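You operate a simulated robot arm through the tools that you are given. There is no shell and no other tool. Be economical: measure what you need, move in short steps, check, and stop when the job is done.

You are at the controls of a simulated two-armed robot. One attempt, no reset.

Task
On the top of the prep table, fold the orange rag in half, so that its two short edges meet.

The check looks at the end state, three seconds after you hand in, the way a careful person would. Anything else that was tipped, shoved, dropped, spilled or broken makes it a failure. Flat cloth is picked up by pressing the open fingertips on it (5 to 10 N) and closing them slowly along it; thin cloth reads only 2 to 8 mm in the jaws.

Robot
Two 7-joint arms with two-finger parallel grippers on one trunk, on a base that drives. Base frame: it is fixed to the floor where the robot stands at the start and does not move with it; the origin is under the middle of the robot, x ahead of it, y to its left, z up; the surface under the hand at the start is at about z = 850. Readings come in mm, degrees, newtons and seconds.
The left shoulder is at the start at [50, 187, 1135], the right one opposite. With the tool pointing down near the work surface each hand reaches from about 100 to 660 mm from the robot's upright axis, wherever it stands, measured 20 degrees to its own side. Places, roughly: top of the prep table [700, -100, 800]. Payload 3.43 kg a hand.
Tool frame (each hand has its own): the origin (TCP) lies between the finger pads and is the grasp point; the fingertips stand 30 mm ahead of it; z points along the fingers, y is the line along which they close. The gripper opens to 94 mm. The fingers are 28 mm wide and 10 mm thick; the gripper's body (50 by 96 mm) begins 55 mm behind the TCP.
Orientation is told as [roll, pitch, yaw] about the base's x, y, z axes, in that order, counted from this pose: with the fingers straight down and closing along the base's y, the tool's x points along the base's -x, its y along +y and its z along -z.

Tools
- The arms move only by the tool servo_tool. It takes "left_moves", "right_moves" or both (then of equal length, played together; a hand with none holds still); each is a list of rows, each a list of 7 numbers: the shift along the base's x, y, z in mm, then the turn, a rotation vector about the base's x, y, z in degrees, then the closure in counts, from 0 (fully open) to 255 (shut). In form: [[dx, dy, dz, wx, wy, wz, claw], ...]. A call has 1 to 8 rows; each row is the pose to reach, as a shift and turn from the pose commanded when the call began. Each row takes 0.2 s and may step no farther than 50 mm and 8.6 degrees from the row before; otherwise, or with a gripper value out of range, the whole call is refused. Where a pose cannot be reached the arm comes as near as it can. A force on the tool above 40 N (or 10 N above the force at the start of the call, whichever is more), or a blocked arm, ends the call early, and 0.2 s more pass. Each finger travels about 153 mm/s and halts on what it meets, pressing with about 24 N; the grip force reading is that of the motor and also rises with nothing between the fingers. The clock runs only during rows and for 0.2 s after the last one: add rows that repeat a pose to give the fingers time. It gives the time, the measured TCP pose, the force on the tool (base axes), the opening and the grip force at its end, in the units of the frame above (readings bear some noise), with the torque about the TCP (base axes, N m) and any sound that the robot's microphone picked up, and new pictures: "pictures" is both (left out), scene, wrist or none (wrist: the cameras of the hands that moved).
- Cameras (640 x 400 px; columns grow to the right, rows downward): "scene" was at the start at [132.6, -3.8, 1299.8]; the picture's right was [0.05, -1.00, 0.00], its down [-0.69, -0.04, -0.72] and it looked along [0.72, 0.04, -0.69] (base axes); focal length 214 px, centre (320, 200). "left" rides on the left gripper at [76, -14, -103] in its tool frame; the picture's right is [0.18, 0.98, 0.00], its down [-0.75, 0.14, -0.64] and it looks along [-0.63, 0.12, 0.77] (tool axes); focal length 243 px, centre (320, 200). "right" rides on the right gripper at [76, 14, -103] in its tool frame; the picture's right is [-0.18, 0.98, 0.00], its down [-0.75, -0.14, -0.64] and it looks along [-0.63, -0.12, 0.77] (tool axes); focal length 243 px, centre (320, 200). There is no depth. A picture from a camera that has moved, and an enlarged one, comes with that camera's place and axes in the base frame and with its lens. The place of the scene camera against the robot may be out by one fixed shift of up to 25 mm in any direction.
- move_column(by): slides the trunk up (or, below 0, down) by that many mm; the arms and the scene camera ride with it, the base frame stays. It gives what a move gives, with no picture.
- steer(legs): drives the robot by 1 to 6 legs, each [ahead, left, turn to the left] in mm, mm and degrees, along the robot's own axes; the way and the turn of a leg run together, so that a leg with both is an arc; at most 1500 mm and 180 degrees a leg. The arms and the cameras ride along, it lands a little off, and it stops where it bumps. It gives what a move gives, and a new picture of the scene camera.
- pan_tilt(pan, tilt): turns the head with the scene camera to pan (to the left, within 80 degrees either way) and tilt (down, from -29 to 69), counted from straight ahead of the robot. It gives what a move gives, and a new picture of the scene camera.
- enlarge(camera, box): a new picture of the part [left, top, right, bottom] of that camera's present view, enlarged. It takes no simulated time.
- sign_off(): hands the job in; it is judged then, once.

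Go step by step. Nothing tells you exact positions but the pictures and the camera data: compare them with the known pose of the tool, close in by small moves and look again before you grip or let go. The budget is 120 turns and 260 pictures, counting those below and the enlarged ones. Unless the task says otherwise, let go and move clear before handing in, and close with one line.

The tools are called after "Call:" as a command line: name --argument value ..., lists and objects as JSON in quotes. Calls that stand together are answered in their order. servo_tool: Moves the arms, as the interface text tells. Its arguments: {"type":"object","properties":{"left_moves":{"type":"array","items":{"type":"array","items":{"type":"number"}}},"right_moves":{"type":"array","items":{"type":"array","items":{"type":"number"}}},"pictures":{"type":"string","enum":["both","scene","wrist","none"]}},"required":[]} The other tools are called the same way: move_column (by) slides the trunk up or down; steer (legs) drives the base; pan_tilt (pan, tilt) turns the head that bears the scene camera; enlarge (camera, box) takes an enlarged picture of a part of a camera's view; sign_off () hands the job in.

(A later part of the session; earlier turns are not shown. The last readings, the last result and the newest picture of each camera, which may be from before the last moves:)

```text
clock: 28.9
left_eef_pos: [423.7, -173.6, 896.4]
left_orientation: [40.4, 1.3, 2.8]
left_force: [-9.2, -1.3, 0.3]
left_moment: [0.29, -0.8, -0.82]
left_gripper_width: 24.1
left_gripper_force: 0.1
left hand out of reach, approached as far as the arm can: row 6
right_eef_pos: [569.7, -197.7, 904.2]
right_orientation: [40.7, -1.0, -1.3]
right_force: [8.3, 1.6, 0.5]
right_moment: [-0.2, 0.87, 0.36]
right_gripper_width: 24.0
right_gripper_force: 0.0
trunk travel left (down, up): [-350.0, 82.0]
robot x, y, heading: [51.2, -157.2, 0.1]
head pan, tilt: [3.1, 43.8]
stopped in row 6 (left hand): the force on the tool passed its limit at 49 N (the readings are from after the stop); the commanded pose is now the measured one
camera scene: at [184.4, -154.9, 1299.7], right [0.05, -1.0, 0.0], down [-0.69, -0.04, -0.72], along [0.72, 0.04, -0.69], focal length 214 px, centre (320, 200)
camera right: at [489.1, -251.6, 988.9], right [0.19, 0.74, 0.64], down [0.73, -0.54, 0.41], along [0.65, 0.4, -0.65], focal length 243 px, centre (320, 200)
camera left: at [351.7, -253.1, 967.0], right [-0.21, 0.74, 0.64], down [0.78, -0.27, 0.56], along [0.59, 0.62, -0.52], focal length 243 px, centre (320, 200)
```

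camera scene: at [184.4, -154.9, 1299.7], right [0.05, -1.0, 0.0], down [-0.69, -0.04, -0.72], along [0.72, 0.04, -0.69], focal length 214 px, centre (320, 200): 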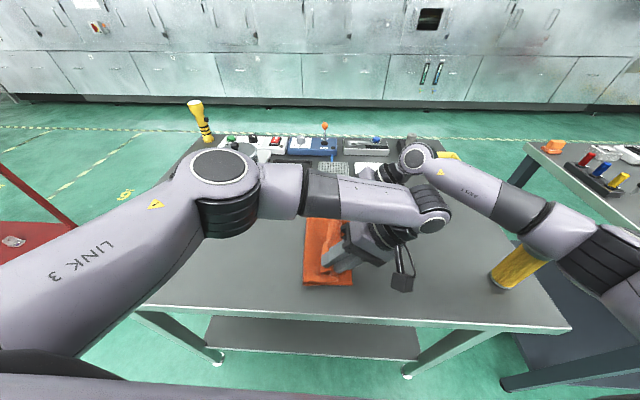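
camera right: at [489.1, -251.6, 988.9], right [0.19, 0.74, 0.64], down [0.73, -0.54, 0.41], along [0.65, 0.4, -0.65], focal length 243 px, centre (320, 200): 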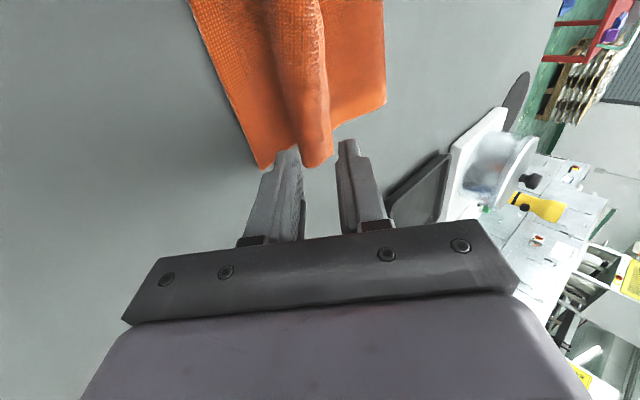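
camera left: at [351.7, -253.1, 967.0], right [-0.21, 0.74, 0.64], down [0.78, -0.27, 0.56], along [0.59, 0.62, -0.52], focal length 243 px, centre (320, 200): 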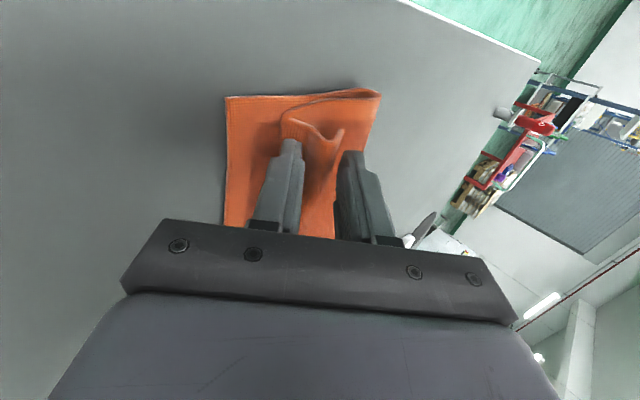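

The two wrists are pushing against each other slightly. I'll take the right hand out first, away and up, then the left.

Call:
servo_tool --right_moves '[[8, -6, 8, 0, 0, 0, 190], [14, -16, 20, 0, 0, 0, 190], [16, -30, 40, 0, 0, 0, 190], [16, -50, 65, 0, 0, 0, 190], [16, -80, 90, 0, 0, 0, 190], [16, -120, 100, -8, 0, 0, 190], [16, -160, 100, -16, 0, 0, 190], [16, -200, 100, -24, 0, 0, 190]]' --pictures "none"

Call:
servo_tool --left_moves '[[0, -3, 8, 0, 0, 0, 190], [0, -6, 18, 0, 0, 0, 190], [0, -8, 30, -4, 0, 0, 190], [0, -8, 50, -10, 0, 0, 190], [0, 0, 80, -18, 0, 0, 190], [0, 20, 110, -26, 0, 0, 190], [0, 60, 120, -33, 0, 0, 190], [0, 100, 120, -40, 0, 0, 190]]'

```text
clock: 30.7
left_eef_pos: [423.3, -172.3, 896.1]
left_orientation: [40.4, 1.1, 2.9]
left_force: [0.3, 1.0, 0.4]
left_moment: [0.03, 0.03, 0.0]
left_gripper_width: 23.6
left_gripper_force: 0.1
right_eef_pos: [580.5, -398.9, 1003.8]
right_orientation: [16.6, -1.4, -0.5]
right_force: [0.5, 0.0, 0.0]
right_moment: [0.03, 0.0, -0.01]
right_gripper_width: 24.0
right_gripper_force: 0.1
trunk travel left (down, up): [-350.0, 82.0]
robot x, y, heading: [53.1, -152.7, -0.1]
head pan, tilt: [3.1, 43.8]
```

```text
clock: 32.5
left_eef_pos: [421.9, -73.9, 1017.3]
left_orientation: [0.3, 2.6, 1.3]
left_force: [0.0, -0.5, 0.5]
left_moment: [-0.01, 0.02, -0.01]
left_gripper_width: 24.0
left_gripper_force: 0.1
right_eef_pos: [580.4, -397.9, 1004.2]
right_orientation: [16.7, -1.5, -0.5]
right_force: [-0.5, 0.2, -0.2]
right_moment: [-0.04, 0.05, 0.0]
right_gripper_width: 23.8
right_gripper_force: 0.1
trunk travel left (down, up): [-350.0, 82.0]
robot x, y, heading: [47.2, -150.5, 0.0]
head pan, tilt: [3.1, 43.8]
camera scene: at [184.3, -154.2, 1299.8], right [0.05, -1.0, 0.0], down [-0.69, -0.04, -0.72], along [0.72, 0.04, -0.69], focal length 214 px, centre (320, 200)
camera left: at [350.5, -89.4, 1123.5], right [-0.21, 0.98, 0.01], down [0.78, 0.16, 0.61], along [0.59, 0.13, -0.79], focal length 243 px, centre (320, 200)
```

scene: 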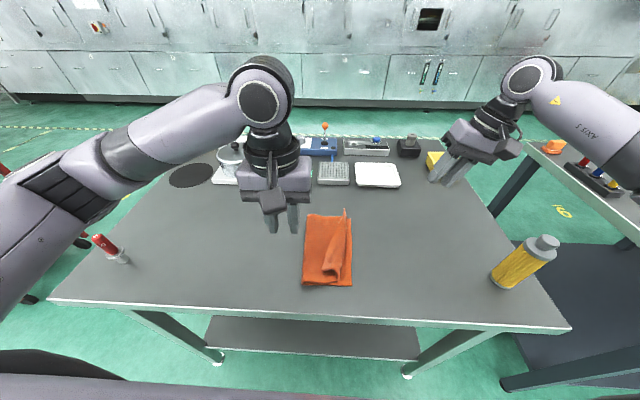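
left: 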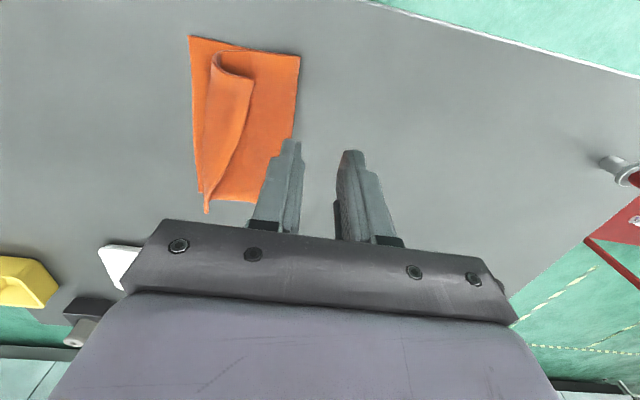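

Call:
enlarge --camera "scene" --box '[270, 180, 390, 300]'

Call:
enlarge --camera "left" --box '[160, 10, 340, 230]'

```text
3.33 times, centred on (330, 240) of scene
camera zoom: at [184.3, -154.2, 1299.8], right [0.05, -1.0, 0.0], down [-0.69, -0.04, -0.72], along [0.72, 0.04, -0.69], focal length 715 px, centre (287, 67)
```

zoom: 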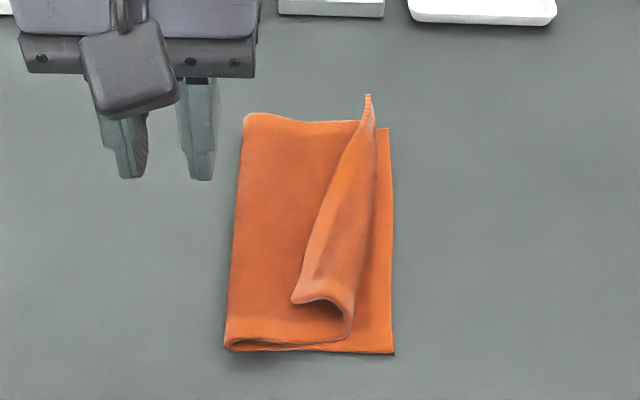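

```text
1.82 times, centred on (250, 120) of left
camera zoom: at [350.5, -89.4, 1123.5], right [-0.21, 0.98, 0.01], down [0.78, 0.16, 0.61], along [0.59, 0.13, -0.79], focal length 441 px, centre (447, 346)
```

zoom: 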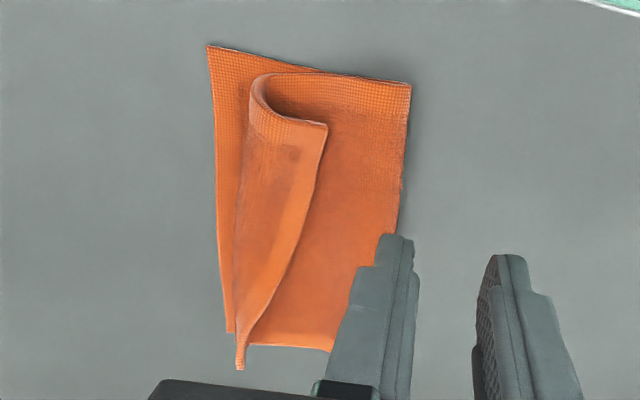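

The fold is right, but the top layer's edge curls up into a C with its lip facing left. The lip tip is near (407,−141,~882) and the wall near y≈−178. I'll pinch that lip from the left with the left hand rolled, then carry it over to the right. First I drive right to free the left arm's range.

Call:
steer --legs '[[0, -60, 0]]'

Call:
servo_tool --left_moves '[[0, 15, 0, -7.5, 0, 0, 210], [0, 30, 0, -15, 0, 0, 210], [0, 45, 0, -22.5, -1, 0, 210], [0, 55, -10, -30, -2, 0, 210], [-4, 64, -20, -37.5, -2, -1, 210], [-8, 64, -30, -45, -2, -1, 210], [-8, 64, -45, -52, -2, -1, 210], [-8, 64, -60, -59, -2, -1, 210]]'

```text
clock: 33.7
left_eef_pos: [422.3, -134.9, 1018.8]
left_orientation: [0.4, 2.5, 1.3]
left_force: [0.7, -0.1, -0.8]
left_moment: [0.0, -0.02, 0.0]
left_gripper_width: 23.6
left_gripper_force: 0.1
right_eef_pos: [580.9, -459.4, 1004.0]
right_orientation: [16.6, -1.4, -0.5]
right_force: [-0.1, 0.8, -0.5]
right_moment: [-0.01, 0.04, 0.02]
right_gripper_width: 24.0
right_gripper_force: 0.0
trunk travel left (down, up): [-350.0, 82.0]
robot x, y, heading: [53.2, -213.8, 0.0]
head pan, tilt: [3.1, 43.8]
camera scene: at [184.3, -215.5, 1299.8], right [0.05, -1.0, 0.0], down [-0.69, -0.04, -0.72], along [0.72, 0.04, -0.69], focal length 214 px, centre (320, 200)
```

scene: 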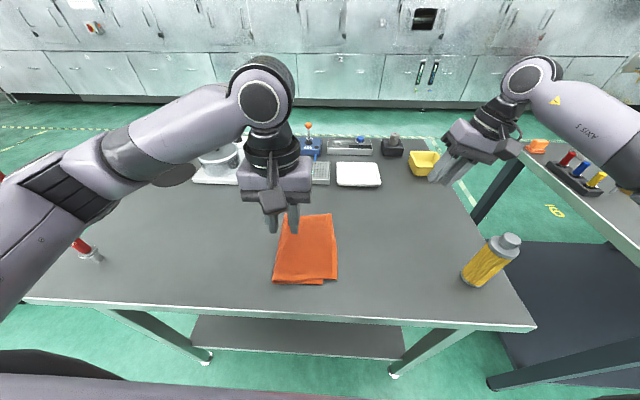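

```text
clock: 35.5
left_eef_pos: [414.1, -70.7, 957.9]
left_orientation: [-58.6, 0.2, -1.4]
left_force: [0.6, 0.0, -0.8]
left_moment: [0.01, -0.04, -0.02]
left_gripper_width: 16.4
left_gripper_force: 0.1
right_eef_pos: [580.2, -458.9, 1004.7]
right_orientation: [16.6, -1.6, -0.5]
right_force: [0.0, 0.2, -0.3]
right_moment: [0.0, -0.02, -0.01]
right_gripper_width: 23.9
right_gripper_force: 0.0
trunk travel left (down, up): [-350.0, 82.0]
robot x, y, heading: [49.3, -213.3, 0.1]
head pan, tilt: [3.1, 43.8]
camera scene: at [184.3, -214.9, 1299.8], right [0.05, -1.0, 0.0], down [-0.69, -0.04, -0.72], along [0.72, 0.04, -0.69], focal length 214 px, centre (320, 200)
camera left: at [339.8, 12.5, 1023.7], right [-0.17, 0.51, -0.84], down [0.77, 0.6, 0.21], along [0.61, -0.61, -0.5], focal length 243 px, centre (320, 200)
```

scene: 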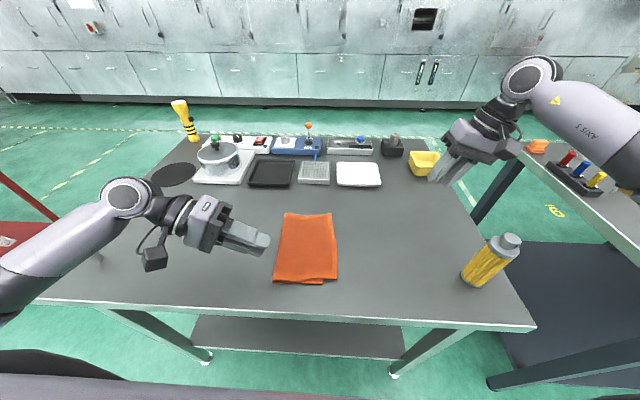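
left: 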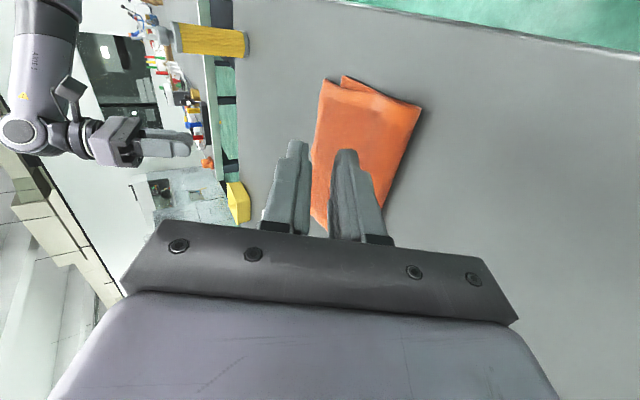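

The curl has flopped over to the right by itself. I'll look closer.

Call:
enlarge --camera "scene" --box '[245, 195, 365, 295]'

Call:
enlarge --camera "left" --box '[270, 50, 450, 240]'

```text
4.00 times, centred on (305, 245) of scene
camera zoom: at [184.3, -214.9, 1299.8], right [0.05, -1.0, 0.0], down [-0.69, -0.04, -0.72], along [0.72, 0.04, -0.69], focal length 858 px, centre (380, 20)
```

zoom: 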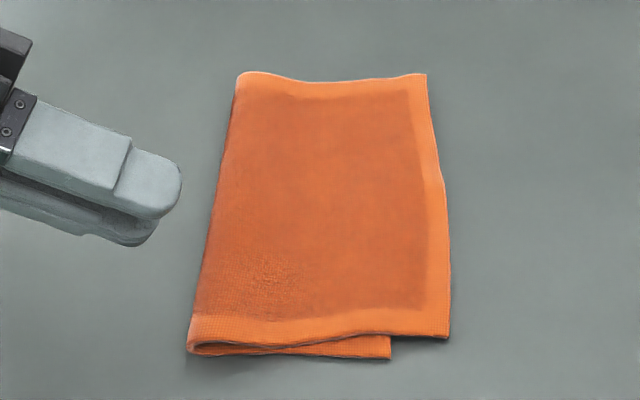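

```text
2.11 times, centred on (360, 145) of left
camera zoom: at [339.8, 12.5, 1023.7], right [-0.17, 0.51, -0.84], down [0.77, 0.6, 0.21], along [0.61, -0.61, -0.5], focal length 511 px, centre (236, 316)
```

zoom: 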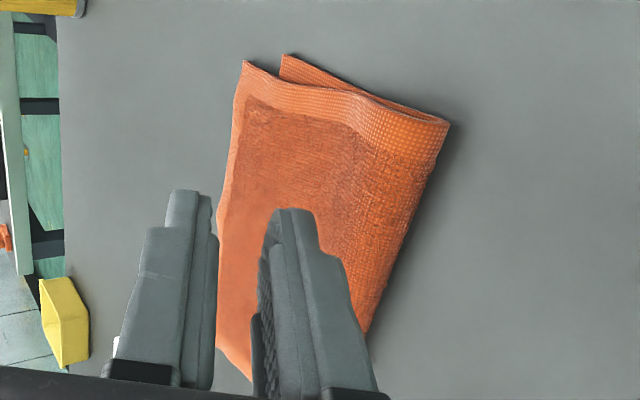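

The fold is nearly done, but the top layer overshoots. It's about 30 mm past the lower edge at the near end and roughly 8 mm at the far end. I'll bring the left hand upright above the near-right corner to measure.

Call:
servo_tool --left_moves '[[0, 0, 20, 8, 0, 0, 172], [0, -10, 40, 16, 0, 0, 172], [0, -30, 40, 24, 0, 0, 172], [0, -60, 40, 32, 0, 0, 172], [0, -90, 30, 40, 0, 0, 172], [0, -115, 15, 48, 0, 0, 172], [2, -135, 5, 56, 0, 0, 172], [2, -145, -5, 58.6, 0, 1.4, 172]]'

```text
clock: 37.3
left_eef_pos: [418.1, -214.5, 952.4]
left_orientation: [0.1, 0.6, 0.7]
left_force: [0.2, 0.5, -0.7]
left_moment: [0.02, -0.02, 0.01]
left_gripper_width: 30.6
left_gripper_force: 0.0
right_eef_pos: [580.9, -459.0, 1004.8]
right_orientation: [16.6, -1.5, -0.5]
right_force: [0.2, 0.4, -1.1]
right_moment: [-0.02, 0.01, 0.02]
right_gripper_width: 24.2
right_gripper_force: 0.1
trunk travel left (down, up): [-350.0, 82.0]
robot x, y, heading: [50.9, -211.1, -0.1]
head pan, tilt: [3.1, 43.8]
camera scene: at [184.3, -215.2, 1299.8], right [0.05, -1.0, 0.0], down [-0.69, -0.04, -0.72], along [0.72, 0.04, -0.69], focal length 214 px, centre (320, 200)
camera left: at [342.4, -229.4, 1055.7], right [-0.2, 0.98, 0.0], down [0.76, 0.15, 0.63], along [0.62, 0.13, -0.77], focal length 243 px, centre (320, 200)
```

scene: 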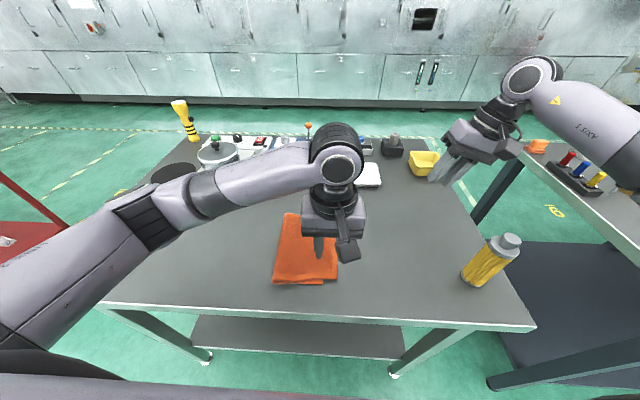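
left: 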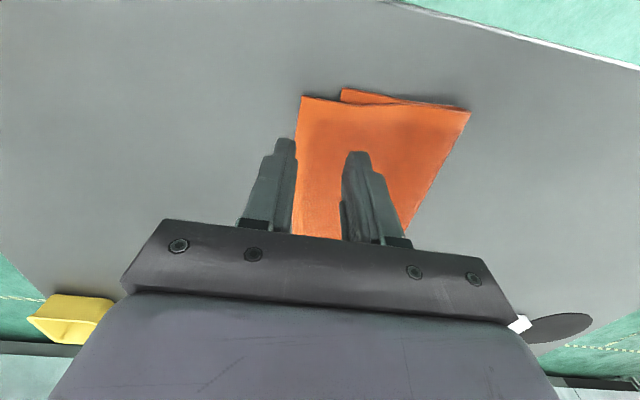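

Measured: top near corner (403,−231), lower near corner (393,−201). I'll lower to pinch just inside the top layer's edge.

Call:
servo_tool --left_moves '[[0, 2, -25, 0, 0, 0, 172], [0, 2, -45, 0, 0, 0, 172], [0, 2, -58, 0, 0, 0, 172], [0, 2, -63, 0, 0, 0, 172], [0, 2, -65.5, 0, 0, 0, 172], [0, 2, -67.5, 0, 0, 0, 172]]' --pictures "wrist"

```text
clock: 38.7
left_eef_pos: [416.1, -213.6, 885.5]
left_orientation: [-0.2, 0.6, 0.7]
left_force: [0.3, 0.7, 6.3]
left_moment: [0.13, -0.02, 0.01]
left_gripper_width: 30.8
left_gripper_force: 0.5
right_eef_pos: [581.2, -458.0, 1005.1]
right_orientation: [16.5, -1.5, -0.5]
right_force: [0.7, 0.3, -0.5]
right_moment: [0.02, -0.01, 0.0]
right_gripper_width: 23.8
right_gripper_force: 0.0
trunk travel left (down, up): [-350.0, 82.0]
robot x, y, heading: [51.9, -211.7, -0.1]
head pan, tilt: [3.1, 43.8]
camera left: at [341.2, -227.3, 989.4], right [-0.2, 0.98, 0.0], down [0.76, 0.15, 0.63], along [0.62, 0.13, -0.77], focal length 243 px, centre (320, 200)
```

left: 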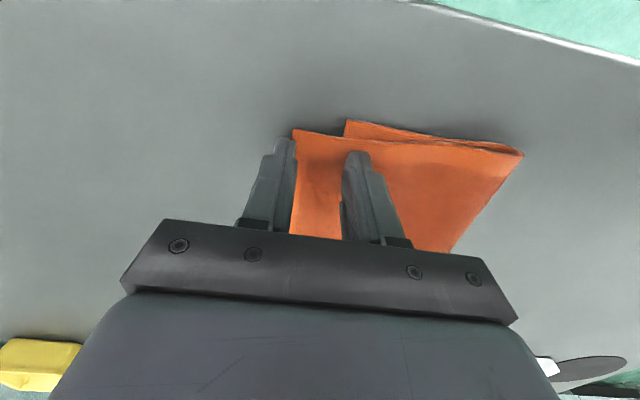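

Contact is at about 6 N. I'll close slowly, then grip and lift slightly.

Call:
servo_tool --left_moves '[[0, 0, -0.5, 0, 0, 0, 182], [0, 0, -0.7, 0, 0, 0, 192], [0, 0, -0.9, 0, 0, 0, 202], [0, 0, -1, 0, 0, 0, 212], [0, 0, -1, 0, 0, 0, 222], [0, 0, -1, 0, 0, 0, 235], [0, 0, -1, 0, 0, 0, 255], [0, 0, -1, 0, 0, 0, 255]]' --pictures "wrist"

```text
clock: 40.5
left_eef_pos: [416.5, -212.0, 884.1]
left_orientation: [0.0, 0.7, 0.7]
left_force: [1.9, 4.2, 23.1]
left_moment: [0.28, -0.05, 0.0]
left_gripper_width: 4.5
left_gripper_force: 23.8
right_eef_pos: [580.8, -458.5, 1004.0]
right_orientation: [16.6, -1.5, -0.6]
right_force: [0.3, 0.1, 0.4]
right_moment: [-0.03, 0.01, 0.0]
right_gripper_width: 23.9
right_gripper_force: 0.1
trunk travel left (down, up): [-350.0, 82.0]
robot x, y, heading: [48.4, -209.9, -0.1]
head pan, tilt: [3.1, 43.8]
camera left: at [340.5, -227.5, 988.3], right [-0.2, 0.98, 0.0], down [0.76, 0.15, 0.63], along [0.62, 0.13, -0.77], focal length 243 px, centre (320, 200)
```

left: 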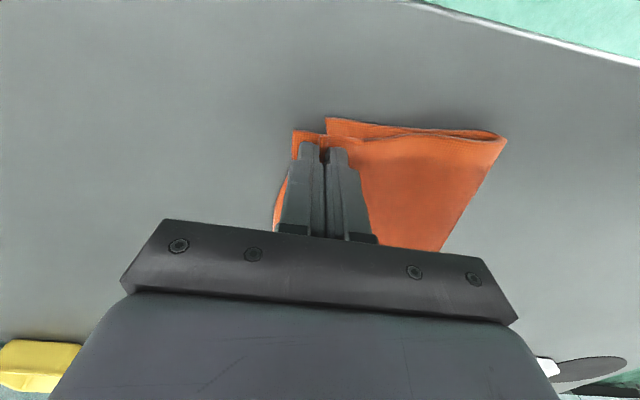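

Only the top layer is gripped. I lift, shift it about +22 mm in y and −10 mm in x, and set it back down.

Call:
servo_tool --left_moves '[[0, 2, 12, 0, 0, 0, 255], [-2, 6, 25, 0, 0, 0, 255], [-4, 14, 35, 0, 0, 0, 255], [-8, 24, 35, 0, 0, 0, 255], [-10, 30, 30, 0, 0, 0, 255], [-10, 28, 20, 0, 0, 0, 255], [-10, 24, 12, 0, 0, 0, 255], [-10, 22, 8, 0, 0, 0, 255]]'

```text
clock: 42.3
left_eef_pos: [407.2, -190.9, 892.0]
left_orientation: [-0.1, 0.6, 0.8]
left_force: [0.5, 0.2, 2.0]
left_moment: [0.01, -0.03, 0.02]
left_gripper_width: 3.7
left_gripper_force: 23.8
right_eef_pos: [580.3, -459.7, 1004.4]
right_orientation: [16.6, -1.6, -0.4]
right_force: [-0.3, -0.8, -0.7]
right_moment: [0.01, 0.01, 0.03]
right_gripper_width: 24.1
right_gripper_force: 0.1
trunk travel left (down, up): [-350.0, 82.0]
robot x, y, heading: [54.6, -215.4, -0.3]
head pan, tilt: [3.1, 43.8]
camera scene: at [184.2, -215.0, 1299.8], right [0.05, -1.0, 0.0], down [-0.69, -0.04, -0.72], along [0.72, 0.04, -0.69], focal length 214 px, centre (320, 200)
camera left: at [331.6, -205.0, 995.9], right [-0.2, 0.98, 0.0], down [0.76, 0.15, 0.63], along [0.62, 0.13, -0.77], focal length 243 px, centre (320, 200)
```

scene: 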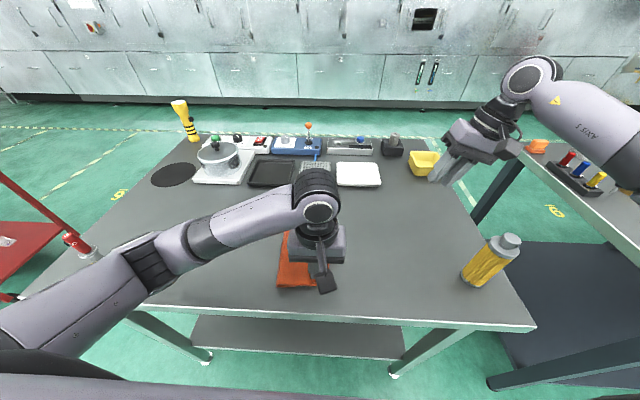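
left: 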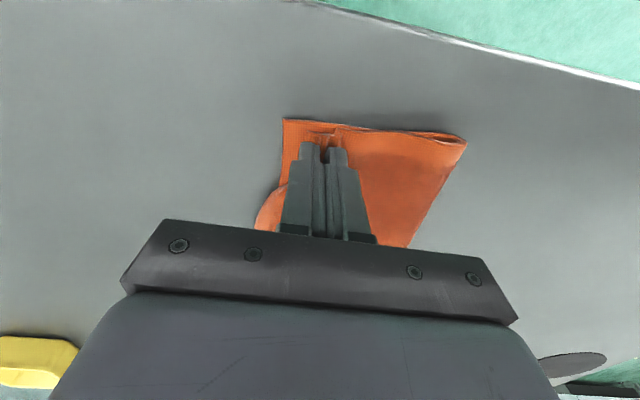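

Both layers look closely aligned at the near end. I'll open gently and lift away.

Call:
servo_tool --left_moves '[[0, 0, -3, 0, 0, 0, 255], [0, 0, -3, 0, 0, 0, 240], [0, 0, -3, 0, 0, 0, 225], [0, 0, -2, 0, 0, 0, 205], [0, 0, 3, 0, 0, 0, 195], [0, 0, 20, 0, 0, 0, 195], [0, 0, 50, 0, 0, 0, 195], [0, 20, 90, 0, 0, 0, 195]]' --pictures "none"

Call:
servo_tool --left_moves '[[0, 40, 20, 0, 0, 0, 195], [0, 80, 20, 0, 0, 0, 195], [0, 120, 20, 0, 0, 0, 195], [0, 130, 20, 0, 0, 0, 195], [0, 130, 20, 0, 0, 0, 195]]'

Call:
enlarge --camera "scene" --box '[245, 195, 365, 295]'

```text
clock: 44.1
left_eef_pos: [406.9, -169.9, 982.3]
left_orientation: [-0.1, 0.8, 0.7]
left_force: [0.8, 0.3, -0.5]
left_moment: [0.01, 0.02, 0.02]
left_gripper_width: 22.3
left_gripper_force: 0.1
right_eef_pos: [581.6, -458.3, 1003.9]
right_orientation: [16.6, -1.4, -0.5]
right_force: [0.2, -0.1, 0.1]
right_moment: [-0.03, 0.0, 0.02]
right_gripper_width: 24.1
right_gripper_force: 0.0
trunk travel left (down, up): [-350.0, 82.0]
robot x, y, heading: [52.4, -208.6, -0.2]
head pan, tilt: [3.1, 43.8]
```

```text
clock: 45.3
left_eef_pos: [406.4, -39.6, 1001.8]
left_orientation: [0.0, 0.8, 0.6]
left_force: [-0.3, 0.7, -0.5]
left_moment: [0.01, 0.02, -0.03]
left_gripper_width: 22.2
left_gripper_force: 0.1
right_eef_pos: [581.8, -459.4, 1003.5]
right_orientation: [16.7, -1.5, -0.5]
right_force: [-0.2, 0.8, 0.4]
right_moment: [-0.01, 0.0, 0.0]
right_gripper_width: 23.9
right_gripper_force: 0.0
trunk travel left (down, up): [-350.0, 82.0]
robot x, y, heading: [51.9, -207.9, 0.1]
head pan, tilt: [3.1, 43.8]
camera scene: at [184.3, -215.1, 1299.8], right [0.05, -1.0, 0.0], down [-0.69, -0.04, -0.72], along [0.72, 0.04, -0.69], focal length 214 px, centre (320, 200)
camera left: at [331.0, -54.6, 1105.8], right [-0.2, 0.98, 0.0], down [0.76, 0.15, 0.63], along [0.62, 0.13, -0.77], focal length 243 px, centre (320, 200)
```

scene: 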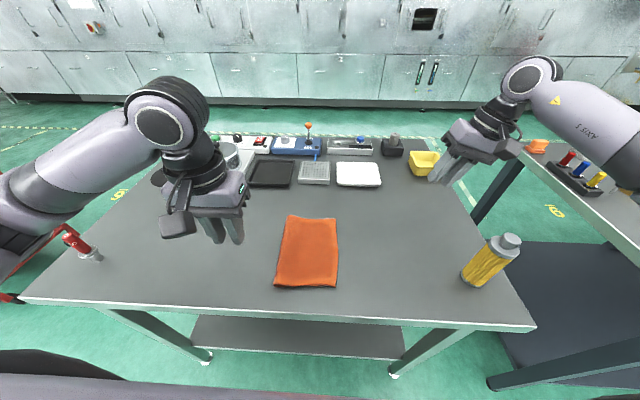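
left: 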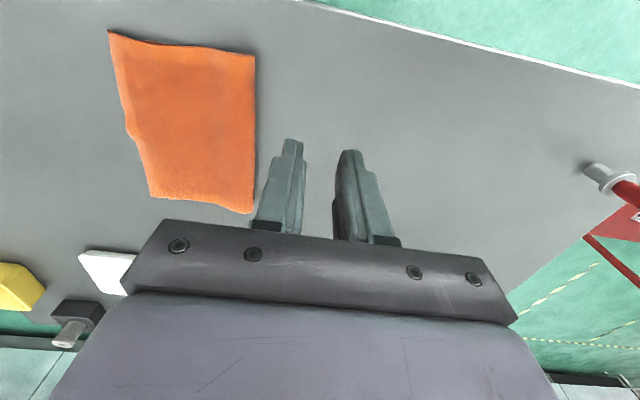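

```text
4.00 times, centred on (305, 245) of scene
camera zoom: at [184.3, -215.1, 1299.8], right [0.05, -1.0, 0.0], down [-0.69, -0.04, -0.72], along [0.72, 0.04, -0.69], focal length 858 px, centre (380, 20)
```

zoom: 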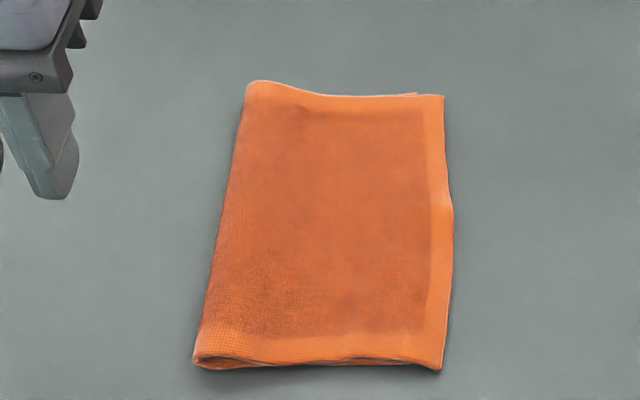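

The near end is aligned now. At the far end the lower corner seems to peek out about 20 mm short, so I'll zoom in.

Call:
enlarge --camera "scene" --box '[310, 205, 350, 235]'

Call:
enlarge --camera "left" --box '[90, 10, 280, 225]'

Call:
enlarge --camera "scene" --box '[310, 265, 350, 295]'

```text
13.33 times, centred on (330, 220) of scene
camera zoom: at [184.3, -215.1, 1299.8], right [0.05, -1.0, 0.0], down [-0.69, -0.04, -0.72], along [0.72, 0.04, -0.69], focal length 2860 px, centre (187, -67)
```

zoom: 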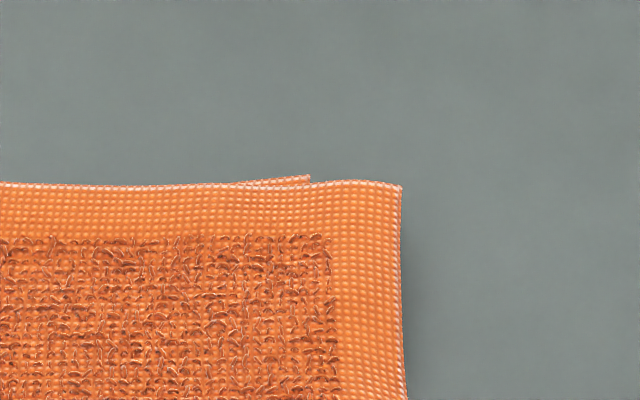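

```text
1.86 times, centred on (185, 118) of left
camera zoom: at [331.0, -54.6, 1105.8], right [-0.2, 0.98, 0.0], down [0.76, 0.15, 0.63], along [0.62, 0.13, -0.77], focal length 451 px, centre (571, 354)
```

zoom: 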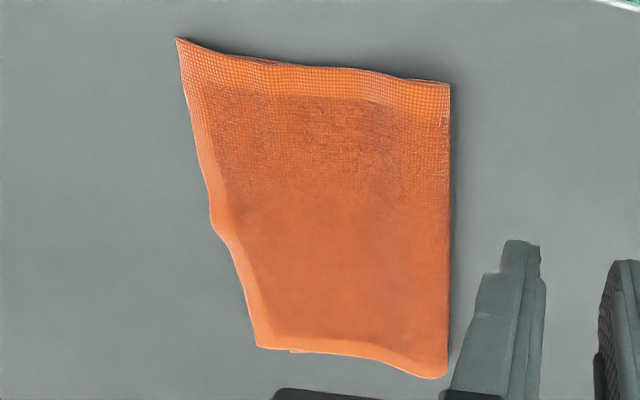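

```text
13.33 times, centred on (330, 280) of scene
camera zoom: at [184.3, -215.1, 1299.8], right [0.05, -1.0, 0.0], down [-0.69, -0.04, -0.72], along [0.72, 0.04, -0.69], focal length 2860 px, centre (187, -867)
```

zoom: 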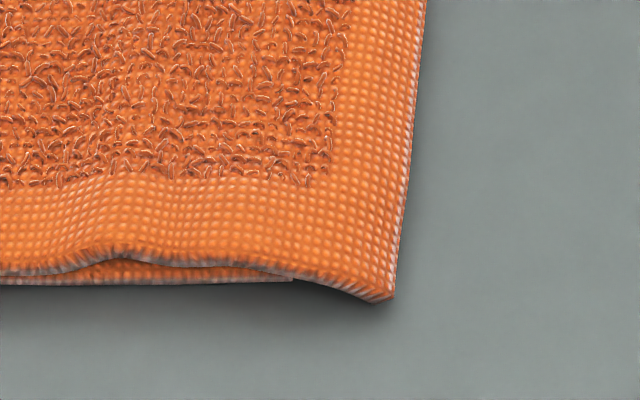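

The overlap is now an even 16–20 mm at both ends. I'll trim it with both hands, pinching the top layer near each right corner and shifting it about 18 mm to the left. First I position above and measure.

Call:
servo_tool --left_moves '[[0, 0, 0, 0, 0, 0, 195], [0, -20, 0, 0, 0, 0, 195], [0, -50, 0, 0, 0, 0, 195], [2, -85, -10, 0, 0, 0, 195], [2, -120, -20, 0, 0, 0, 195], [3, -150, -35, 0, 0, 0, 195], [3, -172, -50, 0, 0, 0, 195], [3, -172, -50, 0, 0, 0, 195]]' --right_moves '[[0, 35, 0, -4, 0, 0, 195], [0, 75, 0, -8, 0, 0, 195], [0, 115, 0, -12, 0, 0, 195], [-8, 155, -10, -16.5, 1, 0, 195], [-16, 190, -20, -16.5, 1.5, 0, 195], [-18, 225, -35, -16.5, 1.5, 0.5, 195], [-18, 246, -50, -16.5, 1.5, 0.5, 195], [-18, 246, -50, -16.5, 1.5, 0.5, 195]]'

```text
clock: 47.1
left_eef_pos: [410.3, -213.5, 952.4]
left_orientation: [0.1, 0.6, 0.8]
left_force: [-0.8, -0.1, -0.1]
left_moment: [-0.01, 0.01, -0.01]
left_gripper_width: 22.2
left_gripper_force: 0.0
right_eef_pos: [563.9, -211.5, 954.0]
right_orientation: [0.1, 0.0, 0.2]
right_force: [0.1, 0.4, 0.2]
right_moment: [-0.02, -0.02, 0.0]
right_gripper_width: 22.2
right_gripper_force: 0.0
trunk travel left (down, up): [-350.0, 82.0]
robot x, y, heading: [50.0, -212.1, 0.0]
head pan, tilt: [3.1, 43.8]
camera scene: at [184.3, -215.1, 1299.8], right [0.05, -1.0, 0.0], down [-0.69, -0.04, -0.72], along [0.72, 0.04, -0.69], focal length 214 px, centre (320, 200)
camera right: at [487.2, -198.4, 1055.1], right [0.18, 0.98, 0.0], down [0.75, -0.14, 0.64], along [0.63, -0.12, -0.77], focal length 243 px, centre (320, 200)
camera left: at [334.6, -228.1, 1056.7], right [-0.2, 0.98, 0.0], down [0.76, 0.15, 0.63], along [0.62, 0.13, -0.77], focal length 243 px, centre (320, 200)
```

scene: 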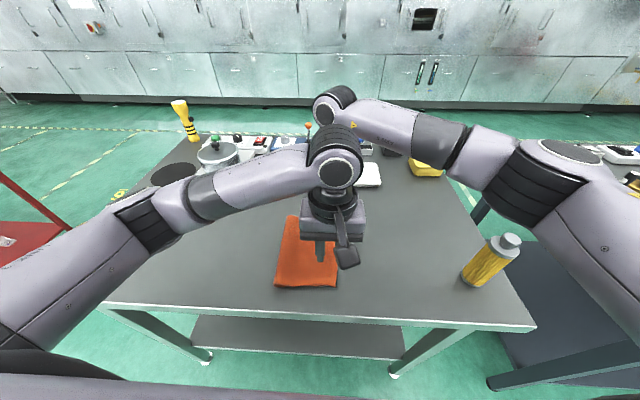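
right: 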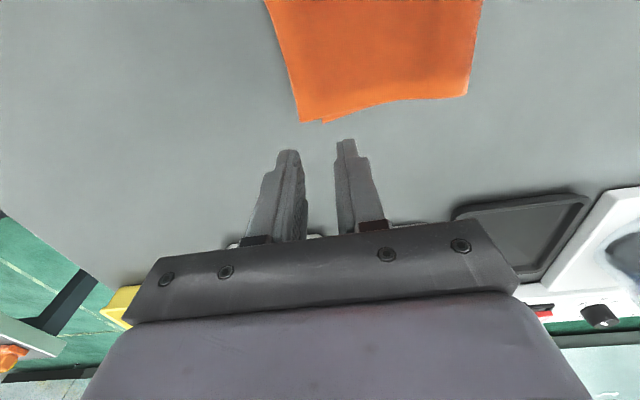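
left: 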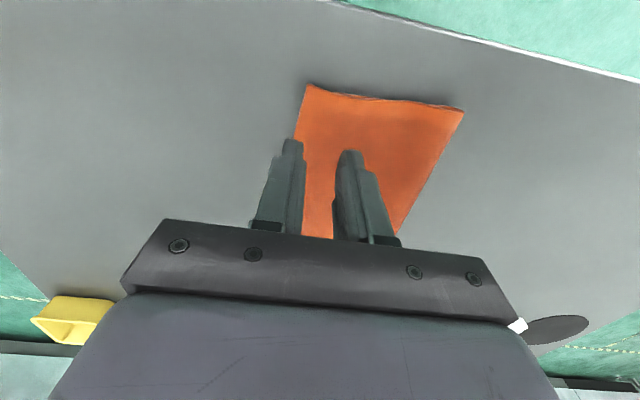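

The far corner is at x≈563, y≈−230, with the lower one at y≈−211. The near top edge is at y≈−227. I'll adjust and descend to touch on both.

Call:
servo_tool --left_moves '[[-8, -2, -15, 0, 0, 0, 195], [-8, -2, -35, 0, 0, 0, 195], [-8, -2, -52, 0, 0, 0, 195], [-8, -2, -60, 0, 0, 0, 195], [-8, -2, -64, 0, 0, 0, 195], [-8, -2, -66, 0, 0, 0, 195]]' --right_moves '[[-8, -4, -15, 0, 0, 0, 195], [-16, -7, -35, 0, 0, 0, 195], [-16, -7, -54, 0, 0, 0, 195], [-16, -7, -62, 0, 0, 0, 195], [-16, -7, -66, 0, 0, 0, 195], [-16, -7, -68, 0, 0, 0, 195]]' --pictures "wrist"

```text
clock: 48.5
left_eef_pos: [402.5, -215.2, 885.6]
left_orientation: [-0.1, 0.6, 0.7]
left_force: [0.1, 0.5, 4.5]
left_moment: [0.03, 0.0, 0.03]
left_gripper_width: 22.0
left_gripper_force: 0.0
right_eef_pos: [546.3, -220.4, 887.5]
right_orientation: [0.2, -0.2, 0.2]
right_force: [1.4, -0.5, 4.4]
right_moment: [0.08, -0.02, 0.02]
right_gripper_width: 22.3
right_gripper_force: 0.1
trunk travel left (down, up): [-350.0, 82.0]
robot x, y, heading: [53.4, -210.1, -0.0]
head pan, tilt: [3.1, 43.8]
camera right: at [470.7, -205.8, 988.3], right [0.18, 0.98, 0.0], down [0.75, -0.14, 0.64], along [0.63, -0.11, -0.77], focal length 243 px, centre (320, 200)
camera left: at [326.4, -230.1, 989.9], right [-0.2, 0.98, 0.0], down [0.76, 0.15, 0.63], along [0.62, 0.12, -0.77], focal length 243 px, centre (320, 200)
```

right: 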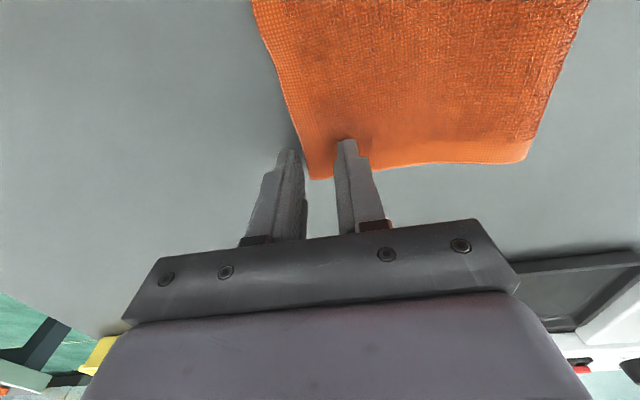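
left: 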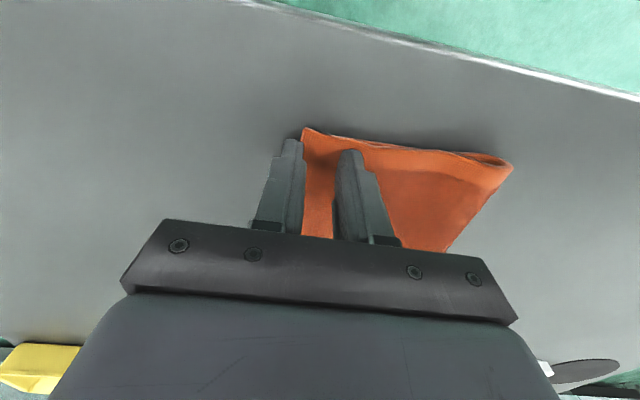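

Both inner fingers touch the cloth lightly and the outer ones are at its edge. I'll close slowly.

Call:
servo_tool --left_moves '[[0, 0, -0.7, 0, 0, 0, 200], [0, 0, -1, 0, 0, 0, 207], [0, 0, -1, 0, 0, 0, 214], [0, 0, -1, 0, 0, 0, 221], [0, 0, -1, 0, 0, 0, 230], [0, 0, -1, 0, 0, 0, 240], [0, 0, -1, 0, 0, 0, 255], [0, 0, -1, 0, 0, 0, 255]]' --right_moves '[[0, 0, -0.7, 0, 0, 0, 200], [0, 0, -1, 0, 0, 0, 207], [0, 0, -1, 0, 0, 0, 214], [0, 0, -1, 0, 0, 0, 221], [0, 0, -1, 0, 0, 0, 230], [0, 0, -1, 0, 0, 0, 240], [0, 0, -1, 0, 0, 0, 255], [0, 0, -1, 0, 0, 0, 255]]' --pictures "wrist"

```text
clock: 50.3
left_eef_pos: [401.6, -215.8, 885.5]
left_orientation: [-0.1, 0.6, 0.7]
left_force: [2.4, 2.1, 18.4]
left_moment: [0.14, -0.06, -0.02]
left_gripper_width: 4.7
left_gripper_force: 24.0
right_eef_pos: [547.6, -219.2, 885.2]
right_orientation: [0.1, -0.1, 0.3]
right_force: [1.6, 1.9, 7.7]
right_moment: [0.14, -0.02, 0.01]
right_gripper_width: 3.9
right_gripper_force: 24.0
trunk travel left (down, up): [-350.0, 82.0]
robot x, y, heading: [49.3, -208.3, 0.2]
head pan, tilt: [3.1, 43.8]
camera right: at [470.1, -205.1, 987.6], right [0.18, 0.98, 0.0], down [0.75, -0.14, 0.64], along [0.63, -0.11, -0.77], focal length 243 px, centre (320, 200)
camera left: at [325.7, -230.0, 988.7], right [-0.2, 0.98, 0.0], down [0.76, 0.15, 0.63], along [0.62, 0.13, -0.77], focal length 243 px, centre (320, 200)
```

right: 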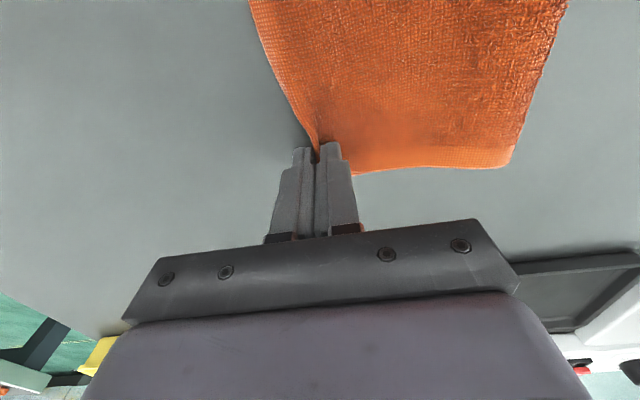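
left: 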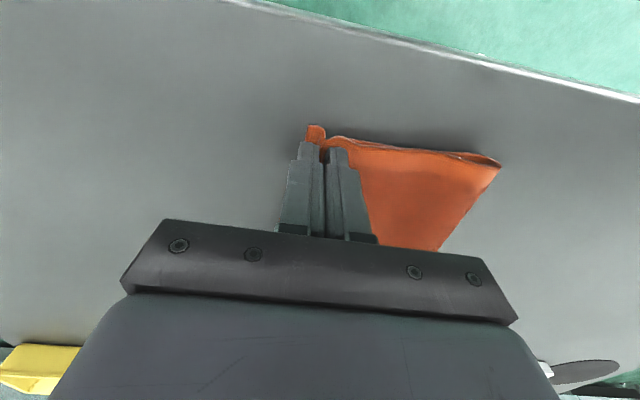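

Both corners are gripped. I lift, shift left, and set down at +29 mm, allowing for the pinch opening outward again as it did last time.

Call:
servo_tool --left_moves '[[0, 3, 12, 0, 0, 0, 255], [0, 10, 25, 0, 0, 0, 255], [0, 20, 35, 0, 0, 0, 255], [0, 32, 35, 0, 0, 0, 255], [0, 36, 28, 0, 0, 0, 255], [0, 34, 20, 0, 0, 0, 255], [0, 31, 13, 0, 0, 0, 255], [0, 29, 8, 0, 0, 0, 255]]' --right_moves '[[0, 3, 12, 0, 0, 0, 255], [0, 10, 25, 0, 0, 0, 255], [2, 20, 35, 0, 0, 0, 255], [3, 32, 35, 0, 0, 0, 255], [4, 38, 28, 0, 0, 0, 255], [4, 36, 20, 0, 0, 0, 255], [4, 33, 13, 0, 0, 0, 255], [4, 31, 8, 0, 0, 0, 255]]'

```text
clock: 52.1
left_eef_pos: [400.4, -187.7, 893.4]
left_orientation: [-0.1, 0.6, 0.7]
left_force: [2.3, -1.0, 5.4]
left_moment: [-0.02, -0.09, 0.02]
left_gripper_width: 3.7
left_gripper_force: 23.9
right_eef_pos: [551.4, -188.0, 892.8]
right_orientation: [0.2, 0.0, 0.3]
right_force: [-3.3, 1.7, 3.5]
right_moment: [0.06, 0.15, -0.01]
right_gripper_width: 4.0
right_gripper_force: 24.1
trunk travel left (down, up): [-350.0, 82.0]
robot x, y, heading: [50.5, -207.4, -0.1]
head pan, tilt: [3.1, 43.8]
camera scene: at [183.7, -215.1, 1300.1], right [0.05, -1.0, 0.0], down [-0.69, -0.04, -0.72], along [0.72, 0.04, -0.69], focal length 214 px, centre (320, 200)
camera right: at [474.8, -174.3, 995.8], right [0.18, 0.98, 0.0], down [0.75, -0.14, 0.64], along [0.63, -0.11, -0.77], focal length 243 px, centre (320, 200)
camera left: at [326.1, -201.3, 997.5], right [-0.2, 0.98, 0.0], down [0.76, 0.15, 0.63], along [0.62, 0.13, -0.77], focal length 243 px, centre (320, 200)
```

scene: 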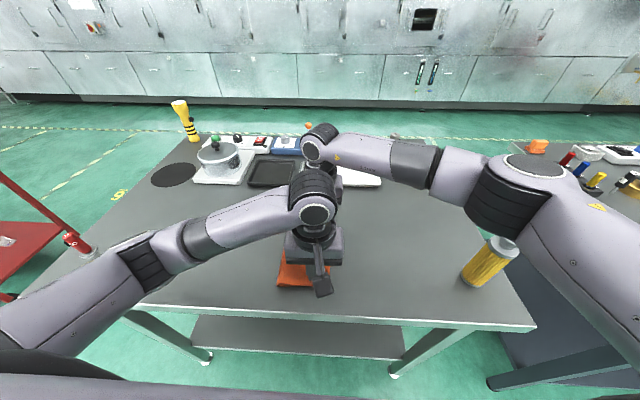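
right: 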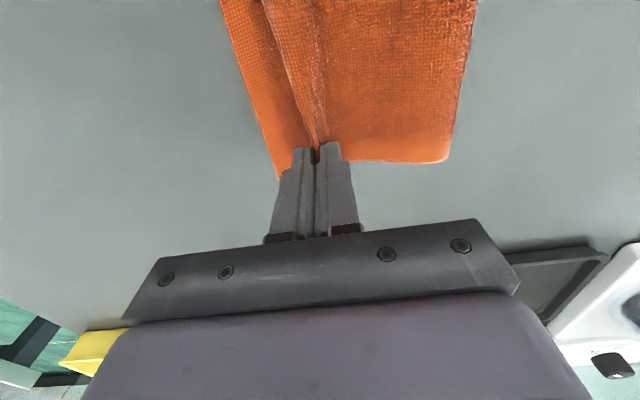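
left: 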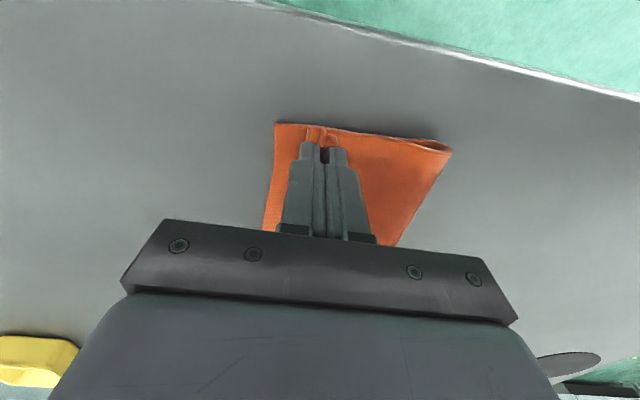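

The lower layer's edge is at y≈−216 (near) and −222 (far). I'll fine-tune by −4 and −8 mm, press down, open slowly and lift.

Call:
servo_tool --left_moves '[[0, -4, 0, 0, 0, 0, 255], [0, -4, -3, 0, 0, 0, 255], [0, -4, -3, 0, 0, 0, 240], [0, -4, -3, 0, 0, 0, 225], [0, -4, -2, 0, 0, 0, 210], [0, -4, 3, 0, 0, 0, 195], [0, -4, 20, 0, 0, 0, 195], [0, -4, 55, 0, 0, 0, 195]]' --right_moves '[[0, -8, 0, 0, 0, 0, 255], [0, -8, -3, 0, 0, 0, 255], [0, -8, -3, 0, 0, 0, 240], [0, -8, -3, 0, 0, 0, 225], [0, -8, -2, 0, 0, 0, 210], [0, -8, 3, 0, 0, 0, 195], [0, -8, 20, 0, 0, 0, 195], [0, -8, 55, 0, 0, 0, 195]]' --pictures "none"

Call:
servo_tool --left_moves '[[0, 0, 30, 0, 0, 0, 195], [0, 30, 50, 0, 0, 0, 195], [0, 70, 50, 0, 0, 0, 195], [0, 110, 50, 0, 0, 0, 195], [0, 150, 50, 0, 0, 0, 195], [0, 160, 50, 0, 0, 0, 195]]' --right_moves '[[0, 0, 30, 0, 0, 0, 195], [0, -30, 50, 0, 0, 0, 195], [0, -70, 50, 0, 0, 0, 195], [0, -110, 50, 0, 0, 0, 195], [0, -150, 50, 0, 0, 0, 195], [0, -190, 50, 0, 0, 0, 195]]'

Call:
enlarge --camera "scene" --box '[245, 195, 365, 295]'

Call:
enlarge --camera "scene" --box '[310, 205, 350, 235]'

Call:
enlarge --camera "scene" --box '[310, 265, 350, 295]'

```text
clock: 53.9
left_eef_pos: [402.5, -188.4, 946.5]
left_orientation: [0.0, 0.7, 0.7]
left_force: [0.5, 0.8, 0.0]
left_moment: [0.0, 0.0, 0.02]
left_gripper_width: 22.0
left_gripper_force: 0.0
right_eef_pos: [550.9, -196.4, 945.7]
right_orientation: [0.0, 0.0, 0.2]
right_force: [0.0, 0.2, -0.1]
right_moment: [0.02, 0.0, 0.0]
right_gripper_width: 22.1
right_gripper_force: 0.0
trunk travel left (down, up): [-350.0, 82.0]
robot x, y, heading: [53.8, -214.2, -0.1]
head pan, tilt: [3.1, 43.8]
```

```text
clock: 55.3
left_eef_pos: [402.0, -30.8, 998.6]
left_orientation: [-0.1, 0.7, 0.5]
left_force: [0.9, 0.6, -0.1]
left_moment: [0.02, -0.02, 0.03]
left_gripper_width: 22.0
left_gripper_force: 0.1
right_eef_pos: [550.8, -388.5, 996.2]
right_orientation: [0.2, 0.0, 0.2]
right_force: [0.3, 0.2, -0.3]
right_moment: [0.01, -0.01, 0.01]
right_gripper_width: 22.4
right_gripper_force: 0.0
trunk travel left (down, up): [-350.0, 82.0]
robot x, y, heading: [50.3, -210.1, -0.2]
head pan, tilt: [3.1, 43.8]
camera scene: at [184.2, -215.7, 1299.8], right [0.05, -1.0, 0.0], down [-0.69, -0.04, -0.72], along [0.72, 0.04, -0.69], focal length 214 px, centre (320, 200)
camera right: at [473.6, -373.8, 1099.5], right [0.18, 0.98, 0.0], down [0.75, -0.14, 0.64], along [0.63, -0.11, -0.77], focal length 243 px, centre (320, 200)
camera left: at [326.2, -45.0, 1102.1], right [-0.19, 0.98, 0.0], down [0.76, 0.15, 0.63], along [0.62, 0.12, -0.77], focal length 243 px, centre (320, 200)
```

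scene: 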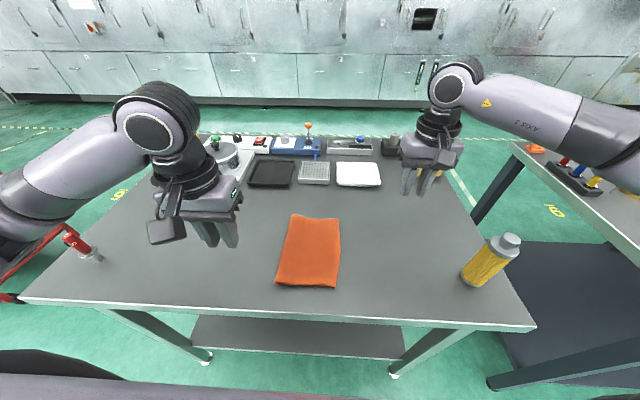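
right: 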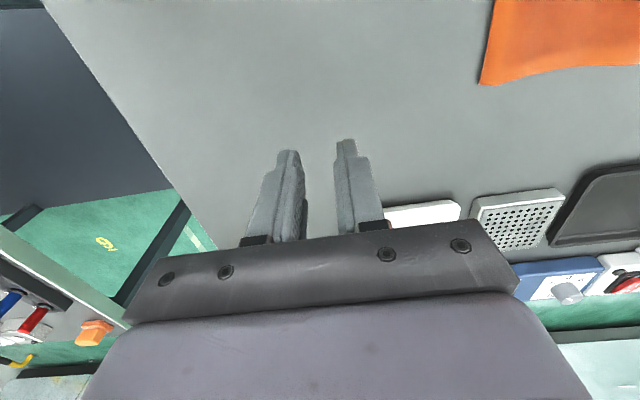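
left: 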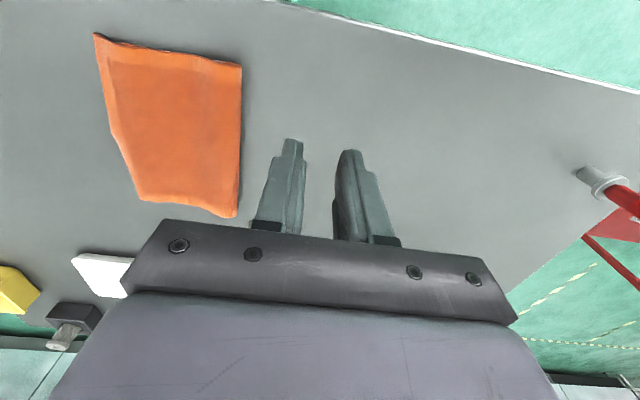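

```text
4.00 times, centred on (305, 245) of scene
camera zoom: at [184.2, -215.7, 1299.8], right [0.05, -1.0, 0.0], down [-0.69, -0.04, -0.72], along [0.72, 0.04, -0.69], focal length 858 px, centre (380, 20)
```

zoom: 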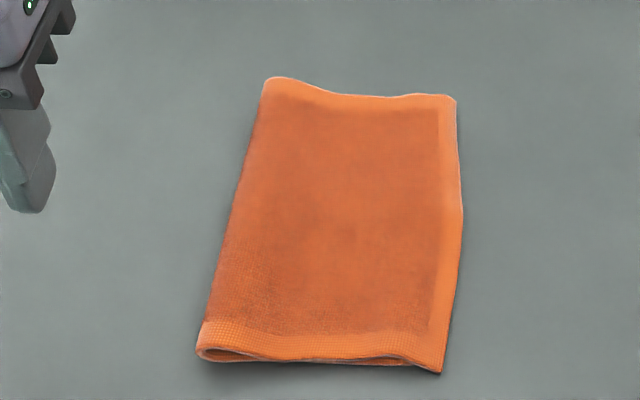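

```text
13.33 times, centred on (330, 220) of scene
camera zoom: at [184.2, -215.7, 1299.8], right [0.05, -1.0, 0.0], down [-0.69, -0.04, -0.72], along [0.72, 0.04, -0.69], focal length 2860 px, centre (187, -67)
```

zoom: 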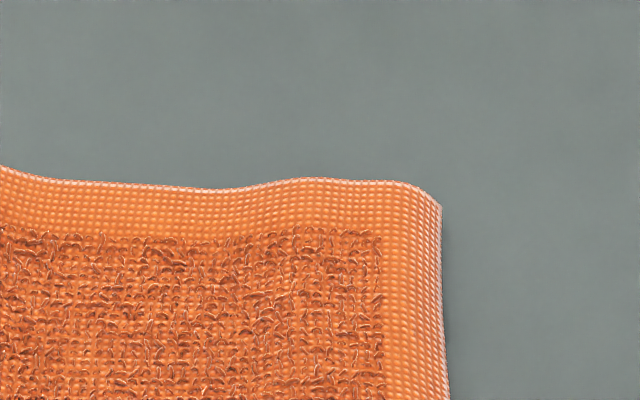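

```text
13.33 times, centred on (330, 280) of scene
camera zoom: at [184.2, -215.7, 1299.8], right [0.05, -1.0, 0.0], down [-0.69, -0.04, -0.72], along [0.72, 0.04, -0.69], focal length 2860 px, centre (187, -867)
```

zoom: 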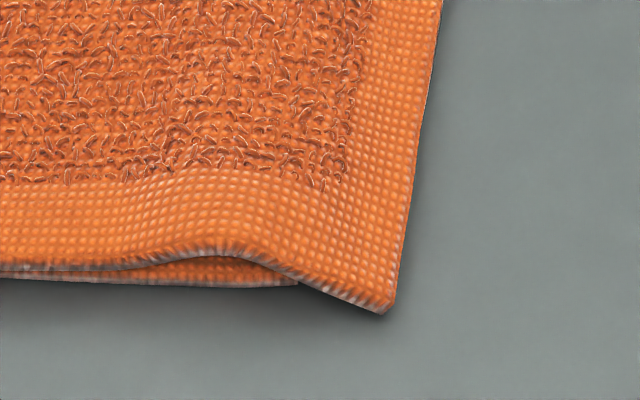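

The near end still overlaps by about 16 mm, because the slack sprang back outward. I'll try another way: press closed fingertips on the top layer and drag it left so that it rolls around the crease.

Call:
servo_tool --left_moves '[[4, -40, 0, 0, 0, 0, 255], [8, -80, 0, 0, 0, 0, 255], [13, -115, -20, 0, 0, 0, 255], [13, -144, -50, 0, 0, 0, 255], [13, -144, -80, 0, 0, 0, 255], [13, -144, -98, 0, 0, 0, 255], [13, -144, -106, 0, 0, 0, 255], [13, -144, -109, 0, 0, 0, 255]]' --right_moves '[[0, 45, 0, 0, 0, 0, 255], [0, 90, 0, 0, 0, 0, 255], [-6, 135, -20, 0, 0, 0, 255], [-6, 180, -50, 0, 0, 0, 255], [-6, 210, -80, 0, 0, 0, 255], [-6, 210, -96, 0, 0, 0, 255], [-6, 210, -104, 0, 0, 0, 255], [-6, 210, -107, 0, 0, 0, 255]]' --pictures "wrist"

```text
refused: row 4 steps farther than a row can; nothing moved
```

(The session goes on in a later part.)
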